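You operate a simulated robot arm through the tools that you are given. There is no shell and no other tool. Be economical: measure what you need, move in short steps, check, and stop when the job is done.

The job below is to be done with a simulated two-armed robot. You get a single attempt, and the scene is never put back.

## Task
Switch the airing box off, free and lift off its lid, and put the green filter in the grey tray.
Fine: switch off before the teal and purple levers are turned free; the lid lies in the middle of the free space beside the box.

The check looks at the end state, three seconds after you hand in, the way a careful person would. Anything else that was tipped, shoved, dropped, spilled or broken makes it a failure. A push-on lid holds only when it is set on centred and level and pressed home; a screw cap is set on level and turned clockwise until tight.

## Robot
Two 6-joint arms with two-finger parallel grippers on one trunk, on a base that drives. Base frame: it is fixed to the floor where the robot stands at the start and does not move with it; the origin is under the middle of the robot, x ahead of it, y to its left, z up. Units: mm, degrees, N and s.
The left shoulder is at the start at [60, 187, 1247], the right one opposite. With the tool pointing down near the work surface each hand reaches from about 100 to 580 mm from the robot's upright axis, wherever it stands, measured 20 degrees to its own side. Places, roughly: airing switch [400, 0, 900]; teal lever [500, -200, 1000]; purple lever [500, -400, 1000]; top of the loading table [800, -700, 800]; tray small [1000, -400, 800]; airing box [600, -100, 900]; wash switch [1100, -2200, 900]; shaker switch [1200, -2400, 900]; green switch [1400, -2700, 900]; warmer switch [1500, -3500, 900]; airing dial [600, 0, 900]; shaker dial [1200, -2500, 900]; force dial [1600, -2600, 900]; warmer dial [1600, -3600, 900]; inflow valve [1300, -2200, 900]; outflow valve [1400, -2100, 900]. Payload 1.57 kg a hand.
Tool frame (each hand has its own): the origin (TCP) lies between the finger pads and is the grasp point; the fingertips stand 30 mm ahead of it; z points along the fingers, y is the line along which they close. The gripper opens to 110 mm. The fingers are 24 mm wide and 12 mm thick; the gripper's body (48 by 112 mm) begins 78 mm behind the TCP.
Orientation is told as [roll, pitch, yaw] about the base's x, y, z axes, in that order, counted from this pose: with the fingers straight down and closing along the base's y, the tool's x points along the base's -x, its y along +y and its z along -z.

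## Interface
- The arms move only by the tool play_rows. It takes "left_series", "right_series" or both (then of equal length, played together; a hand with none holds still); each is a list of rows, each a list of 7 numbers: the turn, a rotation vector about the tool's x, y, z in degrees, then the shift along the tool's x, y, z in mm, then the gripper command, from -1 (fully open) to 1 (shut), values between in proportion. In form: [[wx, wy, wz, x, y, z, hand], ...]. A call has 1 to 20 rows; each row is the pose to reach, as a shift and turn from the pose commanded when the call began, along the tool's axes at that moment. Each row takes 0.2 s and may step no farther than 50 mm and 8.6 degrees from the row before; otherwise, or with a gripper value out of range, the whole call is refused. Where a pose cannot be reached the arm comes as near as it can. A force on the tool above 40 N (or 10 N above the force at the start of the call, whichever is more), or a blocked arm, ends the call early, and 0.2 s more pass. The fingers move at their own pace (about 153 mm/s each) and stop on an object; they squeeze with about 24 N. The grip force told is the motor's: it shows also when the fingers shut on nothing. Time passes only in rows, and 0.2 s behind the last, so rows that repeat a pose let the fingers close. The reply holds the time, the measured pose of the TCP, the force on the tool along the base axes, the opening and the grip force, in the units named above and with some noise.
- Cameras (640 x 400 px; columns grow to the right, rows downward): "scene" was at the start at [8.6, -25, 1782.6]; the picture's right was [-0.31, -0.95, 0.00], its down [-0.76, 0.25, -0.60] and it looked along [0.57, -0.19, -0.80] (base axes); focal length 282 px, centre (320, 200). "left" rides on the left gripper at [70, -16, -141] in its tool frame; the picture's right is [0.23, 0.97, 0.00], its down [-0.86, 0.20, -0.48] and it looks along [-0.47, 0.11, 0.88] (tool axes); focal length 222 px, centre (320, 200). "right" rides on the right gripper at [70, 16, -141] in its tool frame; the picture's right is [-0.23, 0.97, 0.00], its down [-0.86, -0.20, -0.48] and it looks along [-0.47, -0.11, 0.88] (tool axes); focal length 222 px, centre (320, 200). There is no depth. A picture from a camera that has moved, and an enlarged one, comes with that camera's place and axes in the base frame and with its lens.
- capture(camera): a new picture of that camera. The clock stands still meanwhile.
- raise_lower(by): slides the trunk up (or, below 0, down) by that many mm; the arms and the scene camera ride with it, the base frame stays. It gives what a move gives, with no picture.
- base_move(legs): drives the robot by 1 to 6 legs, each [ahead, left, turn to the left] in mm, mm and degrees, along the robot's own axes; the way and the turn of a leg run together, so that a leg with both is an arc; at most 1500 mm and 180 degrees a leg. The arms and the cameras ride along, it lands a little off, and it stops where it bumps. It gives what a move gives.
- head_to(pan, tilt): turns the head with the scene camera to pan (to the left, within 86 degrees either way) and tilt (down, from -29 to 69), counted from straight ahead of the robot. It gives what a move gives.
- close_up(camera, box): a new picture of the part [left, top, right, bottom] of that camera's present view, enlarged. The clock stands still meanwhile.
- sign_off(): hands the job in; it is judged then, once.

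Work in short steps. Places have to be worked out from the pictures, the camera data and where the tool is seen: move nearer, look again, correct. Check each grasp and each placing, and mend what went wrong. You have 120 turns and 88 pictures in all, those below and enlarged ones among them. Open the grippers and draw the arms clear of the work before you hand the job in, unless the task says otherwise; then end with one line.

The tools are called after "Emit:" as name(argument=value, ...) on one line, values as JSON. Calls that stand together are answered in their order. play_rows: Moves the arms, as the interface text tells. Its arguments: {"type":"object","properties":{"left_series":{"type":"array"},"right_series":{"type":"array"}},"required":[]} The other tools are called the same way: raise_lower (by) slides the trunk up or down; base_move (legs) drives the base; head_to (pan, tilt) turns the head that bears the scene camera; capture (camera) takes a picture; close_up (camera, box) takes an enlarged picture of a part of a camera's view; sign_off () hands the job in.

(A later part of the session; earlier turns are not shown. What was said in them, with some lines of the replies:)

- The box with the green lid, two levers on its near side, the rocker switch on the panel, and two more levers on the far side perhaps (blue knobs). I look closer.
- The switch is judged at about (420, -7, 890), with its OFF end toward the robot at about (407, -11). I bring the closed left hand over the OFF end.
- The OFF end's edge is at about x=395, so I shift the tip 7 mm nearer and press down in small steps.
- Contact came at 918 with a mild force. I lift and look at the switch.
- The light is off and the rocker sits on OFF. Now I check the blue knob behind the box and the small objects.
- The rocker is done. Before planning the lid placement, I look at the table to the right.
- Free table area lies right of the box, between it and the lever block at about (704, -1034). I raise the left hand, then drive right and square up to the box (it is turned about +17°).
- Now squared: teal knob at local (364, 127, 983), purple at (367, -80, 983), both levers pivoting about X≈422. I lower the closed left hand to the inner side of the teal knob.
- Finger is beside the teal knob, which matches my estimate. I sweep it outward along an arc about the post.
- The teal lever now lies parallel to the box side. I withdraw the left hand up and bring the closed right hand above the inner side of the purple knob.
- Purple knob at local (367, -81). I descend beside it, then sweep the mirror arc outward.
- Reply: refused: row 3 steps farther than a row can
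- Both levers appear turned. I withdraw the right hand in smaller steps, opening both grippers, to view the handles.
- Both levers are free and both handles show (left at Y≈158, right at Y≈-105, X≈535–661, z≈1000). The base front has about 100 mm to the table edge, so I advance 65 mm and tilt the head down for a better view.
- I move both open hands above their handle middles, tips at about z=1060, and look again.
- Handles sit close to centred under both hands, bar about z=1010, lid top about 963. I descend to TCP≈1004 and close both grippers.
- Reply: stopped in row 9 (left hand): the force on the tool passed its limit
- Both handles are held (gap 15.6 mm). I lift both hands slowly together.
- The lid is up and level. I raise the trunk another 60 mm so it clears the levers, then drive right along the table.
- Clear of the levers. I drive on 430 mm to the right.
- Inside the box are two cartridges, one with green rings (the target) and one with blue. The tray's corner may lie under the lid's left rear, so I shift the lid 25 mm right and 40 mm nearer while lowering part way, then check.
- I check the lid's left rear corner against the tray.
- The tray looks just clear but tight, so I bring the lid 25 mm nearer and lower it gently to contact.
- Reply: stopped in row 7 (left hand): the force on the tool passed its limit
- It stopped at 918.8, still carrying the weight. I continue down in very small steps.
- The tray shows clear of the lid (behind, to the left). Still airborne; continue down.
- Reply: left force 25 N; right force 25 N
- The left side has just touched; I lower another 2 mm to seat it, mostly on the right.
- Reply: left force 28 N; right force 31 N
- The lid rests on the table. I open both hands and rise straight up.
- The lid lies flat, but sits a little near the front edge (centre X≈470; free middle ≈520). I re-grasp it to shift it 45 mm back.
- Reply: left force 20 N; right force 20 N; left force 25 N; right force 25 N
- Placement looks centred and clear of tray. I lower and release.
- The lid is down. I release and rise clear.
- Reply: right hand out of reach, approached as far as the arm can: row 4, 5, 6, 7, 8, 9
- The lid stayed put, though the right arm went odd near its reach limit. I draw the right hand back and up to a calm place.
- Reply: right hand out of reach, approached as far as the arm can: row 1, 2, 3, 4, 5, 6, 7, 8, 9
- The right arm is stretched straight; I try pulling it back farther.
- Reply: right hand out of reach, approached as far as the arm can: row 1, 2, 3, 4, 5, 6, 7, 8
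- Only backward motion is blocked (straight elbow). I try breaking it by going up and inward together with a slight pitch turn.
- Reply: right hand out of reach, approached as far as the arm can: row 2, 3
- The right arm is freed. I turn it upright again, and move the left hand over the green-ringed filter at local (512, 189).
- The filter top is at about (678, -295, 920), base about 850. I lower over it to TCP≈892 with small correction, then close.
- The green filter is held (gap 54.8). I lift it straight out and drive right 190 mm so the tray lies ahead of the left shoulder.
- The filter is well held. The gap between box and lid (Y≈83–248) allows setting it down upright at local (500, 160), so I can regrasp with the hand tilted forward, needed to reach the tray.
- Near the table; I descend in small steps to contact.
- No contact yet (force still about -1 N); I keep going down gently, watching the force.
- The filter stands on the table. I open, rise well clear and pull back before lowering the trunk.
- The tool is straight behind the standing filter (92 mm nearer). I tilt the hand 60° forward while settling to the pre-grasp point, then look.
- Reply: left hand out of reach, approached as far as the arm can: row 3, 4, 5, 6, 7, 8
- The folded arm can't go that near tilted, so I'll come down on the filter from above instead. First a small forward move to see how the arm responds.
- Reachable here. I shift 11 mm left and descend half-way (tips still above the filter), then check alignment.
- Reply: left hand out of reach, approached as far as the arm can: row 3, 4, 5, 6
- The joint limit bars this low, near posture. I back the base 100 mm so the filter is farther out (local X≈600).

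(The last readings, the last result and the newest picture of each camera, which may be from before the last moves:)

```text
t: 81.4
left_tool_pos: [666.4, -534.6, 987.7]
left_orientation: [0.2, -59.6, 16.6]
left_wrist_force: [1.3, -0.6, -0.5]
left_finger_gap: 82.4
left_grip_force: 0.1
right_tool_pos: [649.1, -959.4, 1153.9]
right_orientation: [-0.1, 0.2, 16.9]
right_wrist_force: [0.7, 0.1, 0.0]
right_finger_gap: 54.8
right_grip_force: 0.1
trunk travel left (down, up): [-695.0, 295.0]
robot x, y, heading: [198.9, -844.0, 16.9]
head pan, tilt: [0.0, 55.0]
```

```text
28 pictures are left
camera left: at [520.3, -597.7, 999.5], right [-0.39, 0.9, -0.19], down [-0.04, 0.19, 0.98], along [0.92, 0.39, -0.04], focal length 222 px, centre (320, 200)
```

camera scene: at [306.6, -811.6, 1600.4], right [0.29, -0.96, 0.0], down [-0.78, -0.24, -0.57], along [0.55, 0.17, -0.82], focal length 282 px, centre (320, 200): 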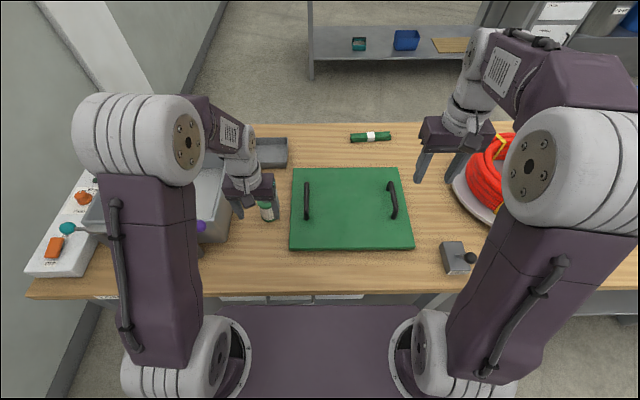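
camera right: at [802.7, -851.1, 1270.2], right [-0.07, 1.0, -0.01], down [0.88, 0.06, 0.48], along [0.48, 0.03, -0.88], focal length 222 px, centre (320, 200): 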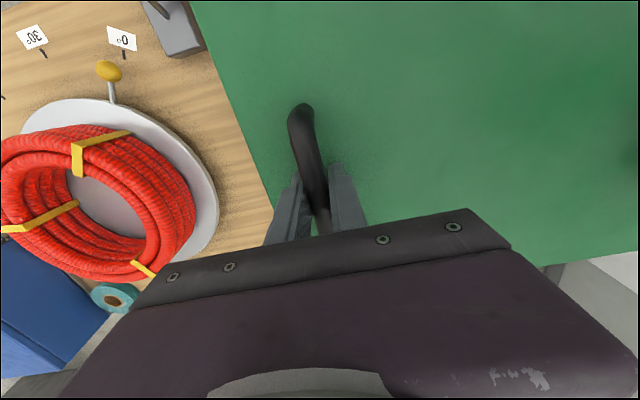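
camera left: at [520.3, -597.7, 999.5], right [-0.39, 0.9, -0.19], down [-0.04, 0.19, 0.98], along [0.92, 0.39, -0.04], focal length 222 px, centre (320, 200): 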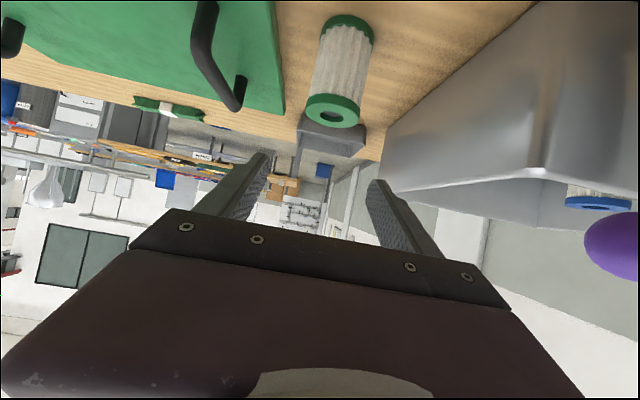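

The filter's true top is about z=897. I move forward above it, then down part way, with a check.

Emit:
play_rows(left_series=[[0, 0, 0, -11, 1, 19, -0.5], [0, 0, 0, -22, 2, 38, -0.5], [0, 0, 0, -33, 2, 58, -0.5], [0, 0, 0, -16, 2, 68, -0.5], [0, 0, 0, 1, 2, 78, -0.5], [0, 0, 0, 10, 2, 83, -0.5], [0, 0, 0, 10, 2, 83, -0.5]])

Emit:
capture(camera="left")

Emit:
close_up(camera="scene", box=[190, 60, 360, 220])

```text
t: 83.0
left_tool_pos: [730.0, -514.1, 938.9]
left_orientation: [0.4, -59.6, 16.8]
left_wrist_force: [0.0, 0.5, 0.1]
left_finger_gap: 82.3
left_grip_force: 0.1
right_tool_pos: [648.0, -959.6, 1154.2]
right_orientation: [-0.2, 0.1, 17.1]
right_wrist_force: [-0.3, 0.0, 0.1]
right_finger_gap: 55.1
right_grip_force: 0.0
trunk travel left (down, up): [-695.0, 295.0]
robot x, y, heading: [200.2, -843.3, 16.8]
head pan, tilt: [0.0, 55.0]
```

```text
27 pictures are left
camera left: at [583.5, -576.3, 949.3], right [-0.39, 0.9, -0.19], down [-0.04, 0.19, 0.98], along [0.92, 0.39, -0.04], focal length 222 px, centre (320, 200)
```

left: 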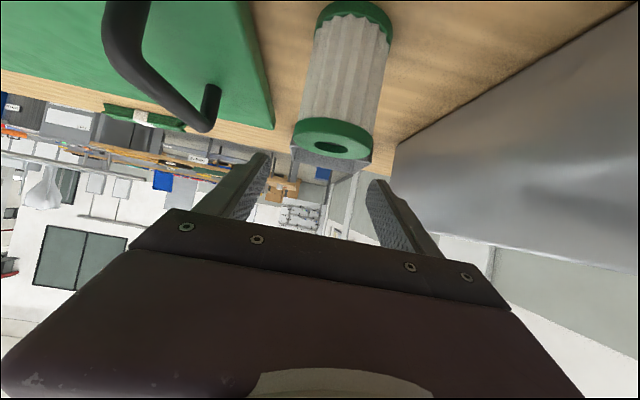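

```text
2.50 times, centred on (275, 140) of scene
camera zoom: at [208.5, -841.2, 1600.4], right [0.29, -0.96, 0.0], down [-0.78, -0.24, -0.57], along [0.55, 0.17, -0.82], focal length 705 px, centre (432, 350)
```

zoom: 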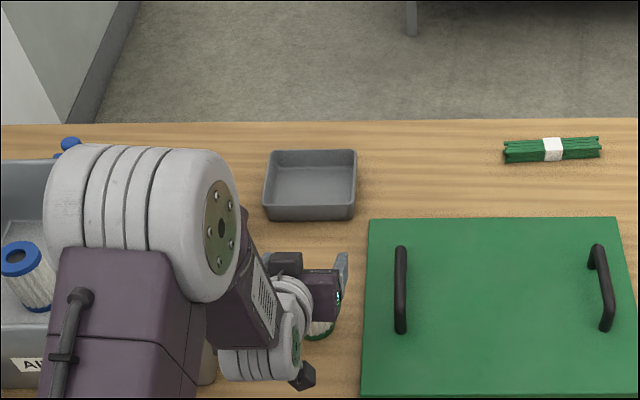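

Alignment agrees. I descend to z≈878 and close on the filter.

Emit:
play_rows(left_series=[[0, 0, 0, 17, 0, 10, -0.5], [0, 0, 0, 34, 0, 20, -0.5], [0, 0, 0, 46, 0, 27, -0.5], [0, 0, 0, 53, 0, 30.5, -0.5], [0, 0, 0, 53, 0, 30.5, -0.2], [0, 0, 0, 53, 0, 30.5, 0], [0, 0, 0, 53, 0, 30.5, 0.3], [0, 0, 0, 53, 0, 30.5, 1], [0, 0, 0, 53, 0, 30.5, 1]])

Emit:
capture(camera="left")

```text
t: 85.0
left_tool_pos: [728.3, -513.5, 877.4]
left_orientation: [0.3, -59.7, 16.7]
left_wrist_force: [0.5, -0.2, 0.4]
left_finger_gap: 54.4
left_grip_force: 23.7
right_tool_pos: [647.9, -959.9, 1154.0]
right_orientation: [-0.2, 0.0, 17.1]
right_wrist_force: [0.1, 0.5, -0.4]
right_finger_gap: 55.4
right_grip_force: 0.0
trunk travel left (down, up): [-695.0, 295.0]
robot x, y, heading: [196.8, -842.2, 17.0]
head pan, tilt: [0.0, 55.0]
```

```text
25 pictures are left
camera left: at [582.5, -575.6, 888.1], right [-0.39, 0.9, -0.19], down [-0.04, 0.19, 0.98], along [0.92, 0.39, -0.04], focal length 222 px, centre (320, 200)
```

left: 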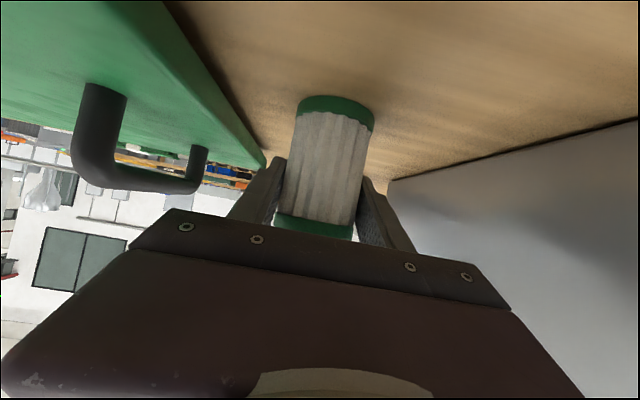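

The filter is held upright. I lift it 150 mm, lower the trunk 60 mm for reach, and drive ahead 100 mm.

Emit:
play_rows(left_series=[[0, 0, 0, -9, 0, -5, 1], [0, 0, 0, -26, 0, -15, 1], [0, 0, 0, -52, 0, -30, 1], [0, 0, 0, -78, 0, -45, 1], [0, 0, 0, -104, 0, -60, 1], [0, 0, 0, -130, 0, -75, 1]])

Emit:
raise_lower(by=-60)

Emit:
base_move(legs=[[100, 0, 0]])

Emit:
capture(camera="scene")

Emit:
capture(camera="left")

```text
t: 86.4
left_tool_pos: [729.1, -511.9, 1027.4]
left_orientation: [0.3, -59.7, 16.7]
left_wrist_force: [0.5, 0.4, -0.7]
left_finger_gap: 54.1
left_grip_force: 23.8
right_tool_pos: [645.9, -959.9, 1154.6]
right_orientation: [-0.2, 0.1, 17.1]
right_wrist_force: [0.1, -0.1, 0.3]
right_finger_gap: 54.8
right_grip_force: 0.2
trunk travel left (down, up): [-695.0, 295.0]
robot x, y, heading: [202.5, -841.0, 16.8]
head pan, tilt: [0.0, 55.0]
```

```text
t: 87.4
left_tool_pos: [728.1, -511.1, 966.9]
left_orientation: [0.3, -59.6, 16.5]
left_wrist_force: [-0.4, 0.3, -0.6]
left_finger_gap: 54.3
left_grip_force: 24.7
right_tool_pos: [647.8, -959.2, 1094.0]
right_orientation: [-0.2, 0.1, 17.1]
right_wrist_force: [-0.3, 0.0, -0.6]
right_finger_gap: 55.0
right_grip_force: 0.0
trunk travel left (down, up): [-635.0, 355.0]
robot x, y, heading: [198.6, -843.8, 16.7]
head pan, tilt: [0.0, 55.0]
```

```text
t: 88.5
left_tool_pos: [825.9, -483.3, 966.8]
left_orientation: [0.3, -59.7, 16.6]
left_wrist_force: [0.3, -0.5, -1.1]
left_finger_gap: 54.2
left_grip_force: 23.9
right_tool_pos: [743.9, -929.7, 1093.4]
right_orientation: [-0.2, 0.2, 17.0]
right_wrist_force: [0.4, 0.1, 0.6]
right_finger_gap: 55.3
right_grip_force: 0.1
trunk travel left (down, up): [-635.0, 355.0]
robot x, y, heading: [295.2, -813.9, 16.7]
head pan, tilt: [0.0, 55.0]
```

```text
24 pictures are left
camera scene: at [305.6, -811.9, 1540.4], right [0.29, -0.96, 0.0], down [-0.78, -0.24, -0.57], along [0.55, 0.17, -0.82], focal length 282 px, centre (320, 200)
```

scene: 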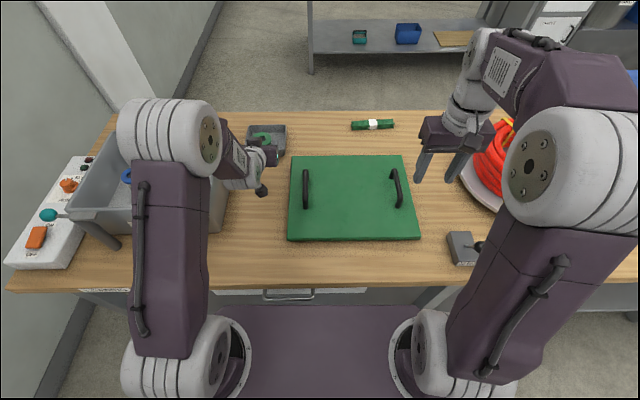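

```text
23 pictures are left
camera left: at [679.7, -545.2, 978.1], right [-0.39, 0.9, -0.19], down [-0.04, 0.19, 0.98], along [0.92, 0.39, -0.04], focal length 222 px, centre (320, 200)
```

left: 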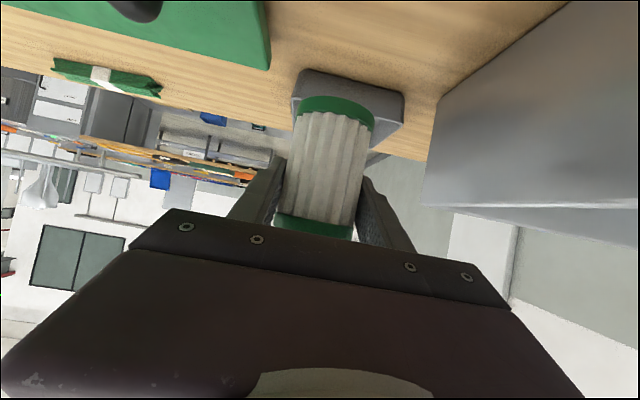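

Both views put the tray centre near (950, -424). I carry the filter forward 122 mm and left 18 mm, keeping height, then check.

Emit:
play_rows(left_series=[[0, 0, 0, -12, 4, 21, 1], [0, 0, 0, -24, 8, 42, 1], [0, 0, 0, -36, 12, 63, 1], [0, 0, 0, -48, 16, 84, 1], [0, 0, 0, -61, 18.5, 105.6, 1], [0, 0, 0, -61, 18.5, 105.6, 1]])

Emit:
capture(camera="left")

Emit:
close_up(camera="scene", box=[200, 80, 340, 190])

```text
t: 89.9
left_tool_pos: [939.0, -429.0, 967.6]
left_orientation: [0.3, -59.7, 16.6]
left_wrist_force: [-0.4, -0.5, -0.3]
left_finger_gap: 54.2
left_grip_force: 23.9
right_tool_pos: [744.6, -929.6, 1095.6]
right_orientation: [-0.1, 0.1, 17.1]
right_wrist_force: [-0.1, 0.6, -0.2]
right_finger_gap: 55.0
right_grip_force: 0.1
trunk travel left (down, up): [-635.0, 355.0]
robot x, y, heading: [295.3, -811.6, 16.7]
head pan, tilt: [0.0, 55.0]
```

```text
22 pictures are left
camera left: at [791.8, -492.6, 978.1], right [-0.39, 0.9, -0.19], down [-0.04, 0.19, 0.98], along [0.92, 0.39, -0.04], focal length 222 px, centre (320, 200)
```

left: 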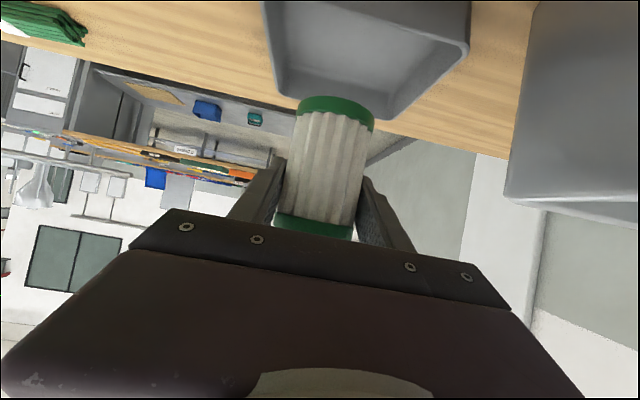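

```text
3.64 times, centred on (270, 135) of scene
camera zoom: at [305.0, -812.1, 1540.4], right [0.29, -0.96, 0.0], down [-0.78, -0.24, -0.57], along [0.55, 0.17, -0.82], focal length 1026 px, centre (502, 436)
```

zoom: 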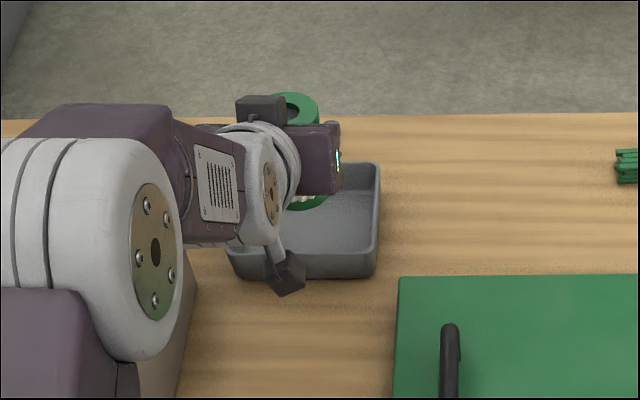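

The tray centre computes to about (941, -428), right under the filter. I lower it toward the tray floor.

Emit:
play_rows(left_series=[[0, 0, 0, 17, 0, 10, 1], [0, 0, 0, 34, 0, 20, 1], [0, 0, 0, 50, 0, 29, 1], [0, 0, 0, 60, 0, 34.5, 1], [0, 0, 0, 65, 0, 37.5, 1]])

Emit:
capture(camera="left")

```text
t: 91.1
left_tool_pos: [936.2, -431.2, 891.4]
left_orientation: [0.2, -59.8, 16.6]
left_wrist_force: [1.7, 0.9, -0.1]
left_finger_gap: 54.3
left_grip_force: 24.6
right_tool_pos: [744.6, -929.6, 1093.2]
right_orientation: [-0.2, 0.0, 17.0]
right_wrist_force: [0.0, 0.1, 0.5]
right_finger_gap: 54.8
right_grip_force: 0.1
trunk travel left (down, up): [-635.0, 355.0]
robot x, y, heading: [297.3, -813.1, 16.8]
head pan, tilt: [0.0, 55.0]
```

```text
20 pictures are left
camera left: at [791.3, -492.9, 903.0], right [-0.39, 0.9, -0.19], down [-0.04, 0.19, 0.98], along [0.92, 0.39, -0.04], focal length 222 px, centre (320, 200)
```

left: 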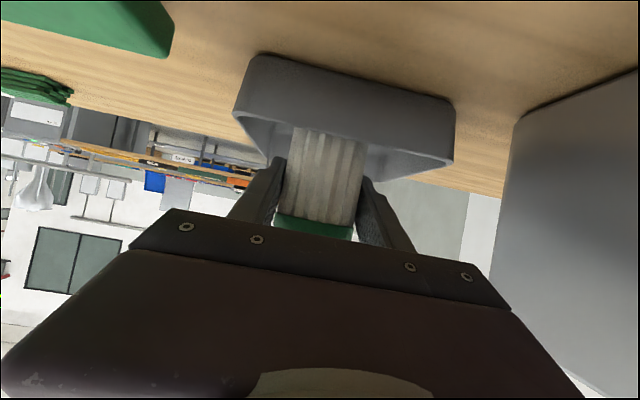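

The filter is inside the tray walls, some 10 mm above its floor. I lower in 2 mm steps.

Emit:
play_rows(left_series=[[0, 0, 0, 1.7, 0, 1, 1], [0, 0, 0, 3.5, 0, 2, 1], [0, 0, 0, 5.2, 0, 3, 1], [0, 0, 0, 6.5, 0, 3.75, 1]])

```text
t: 92.1
left_tool_pos: [937.8, -428.9, 883.8]
left_orientation: [0.3, -59.7, 16.7]
left_wrist_force: [-0.3, 0.3, -0.3]
left_finger_gap: 54.0
left_grip_force: 23.7
right_tool_pos: [746.2, -930.0, 1093.7]
right_orientation: [-0.2, 0.1, 17.0]
right_wrist_force: [0.6, -0.8, 0.2]
right_finger_gap: 55.1
right_grip_force: 0.1
trunk travel left (down, up): [-635.0, 355.0]
robot x, y, heading: [294.4, -812.7, 17.0]
head pan, tilt: [0.0, 55.0]
```

Emit:
play_rows(left_series=[[0, 0, 0, 0.9, 0, 0.5, 1], [0, 0, 0, 1.7, 0, 1, 1], [0, 0, 0, 2.6, 0, 1.5, 1], [0, 0, 0, 3, 0, 1.75, 1]])

```text
t: 93.1
left_tool_pos: [937.6, -429.0, 881.5]
left_orientation: [0.3, -59.9, 16.6]
left_wrist_force: [0.1, 0.9, 5.9]
left_finger_gap: 54.0
left_grip_force: 23.8
right_tool_pos: [742.9, -929.7, 1095.3]
right_orientation: [-0.2, 0.2, 17.1]
right_wrist_force: [-0.1, 0.1, 0.2]
right_finger_gap: 55.1
right_grip_force: 0.1
trunk travel left (down, up): [-635.0, 355.0]
robot x, y, heading: [293.0, -810.0, 16.9]
head pan, tilt: [0.0, 55.0]
```

It touches the tray floor (5.9 N). I open only to 72 mm and rise straight up.

Emit:
play_rows(left_series=[[0, 0, 0, 0, 0, 0, -0.1], [0, 0, 0, 0, 0, 0, -0.3], [0, 0, 0, 0, 0, 0, -0.3], [0, 0, 0, -4, 0, -2.5, -0.3], [0, 0, 0, -17, 0, -10, -0.3], [0, 0, 0, -43, 0, -25, -0.3], [0, 0, 0, -70, 0, -40, -0.3], [0, 0, 0, -87, 0, -50, -0.3]])

Emit:
capture(camera="left")

```text
t: 94.9
left_tool_pos: [937.2, -428.1, 980.1]
left_orientation: [0.3, -59.7, 16.7]
left_wrist_force: [-0.1, 0.2, -0.4]
left_finger_gap: 71.5
left_grip_force: 0.0
right_tool_pos: [745.4, -929.6, 1093.3]
right_orientation: [-0.2, 0.1, 17.0]
right_wrist_force: [-0.1, 0.4, -0.3]
right_finger_gap: 55.1
right_grip_force: 0.1
trunk travel left (down, up): [-635.0, 355.0]
robot x, y, heading: [296.0, -812.5, 16.8]
head pan, tilt: [0.0, 55.0]
```

```text
19 pictures are left
camera left: at [791.1, -492.0, 991.4], right [-0.39, 0.9, -0.19], down [-0.04, 0.19, 0.98], along [0.92, 0.39, -0.04], focal length 222 px, centre (320, 200)
```

left: 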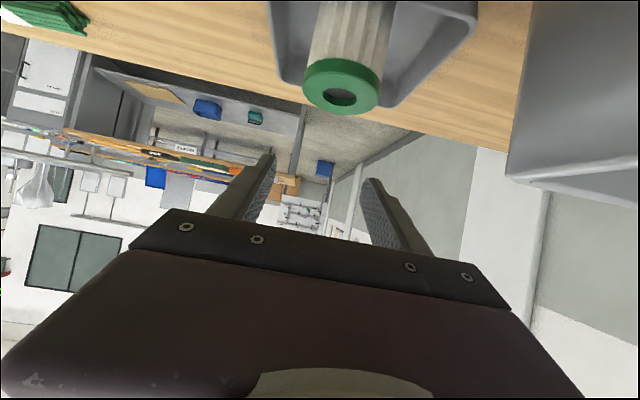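

The filter stands upright in the tray. I raise the trunk and back the robot away, then check the whole scene.

Emit:
raise_lower(by=240)

Emit:
base_move(legs=[[-350, 0, 0]])

Emit:
head_to(pan=0, tilt=42)

Emit:
capture(camera="scene")

```text
t: 97.4
left_tool_pos: [937.3, -428.7, 1219.1]
left_orientation: [0.3, -59.6, 16.6]
left_wrist_force: [-0.7, -0.4, 0.5]
left_finger_gap: 71.4
left_grip_force: 0.1
right_tool_pos: [743.6, -929.7, 1334.7]
right_orientation: [-0.1, 0.1, 17.0]
right_wrist_force: [-0.5, -0.1, -0.1]
right_finger_gap: 55.1
right_grip_force: 0.0
trunk travel left (down, up): [-875.0, 115.0]
robot x, y, heading: [294.9, -817.2, 16.9]
head pan, tilt: [0.0, 55.0]
```

```text
t: 99.7
left_tool_pos: [606.8, -528.9, 1218.5]
left_orientation: [0.2, -59.6, 16.6]
left_wrist_force: [-0.3, 0.0, -0.1]
left_finger_gap: 71.6
left_grip_force: 0.0
right_tool_pos: [412.6, -1030.4, 1333.9]
right_orientation: [-0.2, 0.3, 16.9]
right_wrist_force: [-0.9, -0.4, -0.6]
right_finger_gap: 55.1
right_grip_force: 0.1
trunk travel left (down, up): [-875.0, 115.0]
robot x, y, heading: [-38.6, -913.2, 16.6]
head pan, tilt: [0.0, 55.0]
```

```text
t: 100.4
left_tool_pos: [604.0, -531.2, 1219.6]
left_orientation: [0.3, -59.7, 16.5]
left_wrist_force: [-0.3, 0.5, -0.5]
left_finger_gap: 71.4
left_grip_force: 0.0
right_tool_pos: [410.5, -1031.2, 1333.8]
right_orientation: [-0.3, 0.1, 16.9]
right_wrist_force: [-0.7, -0.2, -0.3]
right_finger_gap: 55.1
right_grip_force: 0.1
trunk travel left (down, up): [-875.0, 115.0]
robot x, y, heading: [-32.2, -911.9, 16.6]
head pan, tilt: [0.0, 42.0]
```

```text
18 pictures are left
camera scene: at [-16.9, -909.0, 1798.0], right [0.29, -0.96, 0.0], down [-0.64, -0.19, -0.74], along [0.71, 0.21, -0.67], focal length 282 px, centre (320, 200)
```

scene: 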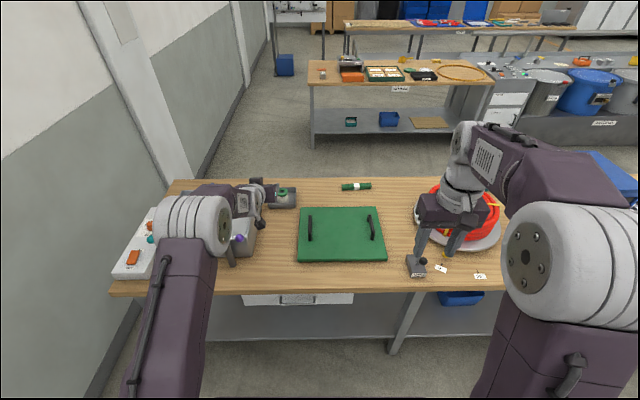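

Everything looks in order; the lid is central. I open both grippers, back off a little more and take a last close look.

Emit:
play_rows(left_series=[[0, 0, 0, 0, 0, 0, -0.6], [0, 0, 0, 0, 0, 0, -1], [0, 0, 0, 0, 0, 0, -1]], right_series=[[0, 0, 0, 0, 0, 0, -0.6], [0, 0, 0, 0, 0, 0, -1], [0, 0, 0, 0, 0, 0, -1]])

Emit:
base_move(legs=[[-200, 0, 0]])

Emit:
close_up(camera="scene", box=[100, 120, 420, 280])

```text
t: 101.2
left_tool_pos: [605.0, -530.8, 1220.7]
left_orientation: [0.4, -59.7, 16.7]
left_wrist_force: [0.3, -0.3, 0.1]
left_finger_gap: 110.1
left_grip_force: 0.1
right_tool_pos: [412.0, -1031.6, 1334.4]
right_orientation: [-0.2, 0.1, 16.9]
right_wrist_force: [-1.9, -0.6, -0.4]
right_finger_gap: 110.1
right_grip_force: 0.1
trunk travel left (down, up): [-875.0, 115.0]
robot x, y, heading: [-36.3, -911.8, 16.8]
head pan, tilt: [0.0, 42.0]
```

```text
t: 102.8
left_tool_pos: [413.1, -586.5, 1217.1]
left_orientation: [0.3, -59.5, 16.7]
left_wrist_force: [-0.3, 0.5, -0.7]
left_finger_gap: 109.8
left_grip_force: 0.0
right_tool_pos: [222.1, -1086.9, 1332.6]
right_orientation: [-0.2, 0.3, 17.0]
right_wrist_force: [1.0, 0.2, 0.1]
right_finger_gap: 110.0
right_grip_force: 0.1
trunk travel left (down, up): [-875.0, 115.0]
robot x, y, heading: [-231.3, -973.0, 16.8]
head pan, tilt: [0.0, 42.0]
```

```text
2.00 times, centred on (260, 200) of scene
camera zoom: at [-205.3, -965.7, 1798.0], right [0.29, -0.96, 0.0], down [-0.64, -0.19, -0.74], along [0.71, 0.21, -0.67], focal length 564 px, centre (440, 200)
```

zoom: 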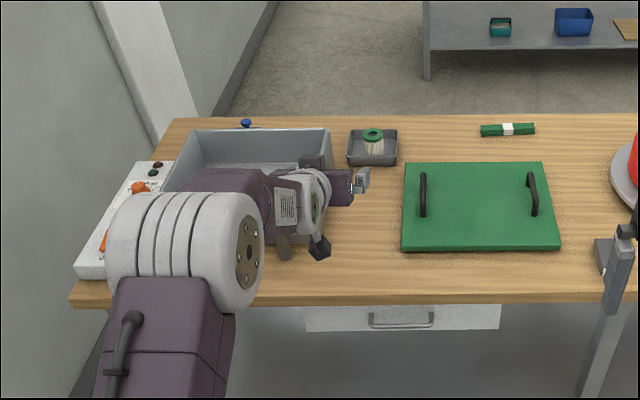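

The filter stands in the tray, the lid lies flat in the free space, the light is off, and the arms are clear. I hand in.

Emit:
sign_off()

```text
The job is handed in.
```

The airing box is off, both levers were turned free after that, the lid lies flat near the middle of the free space beside the box, and the green filter stands in the grey tray.
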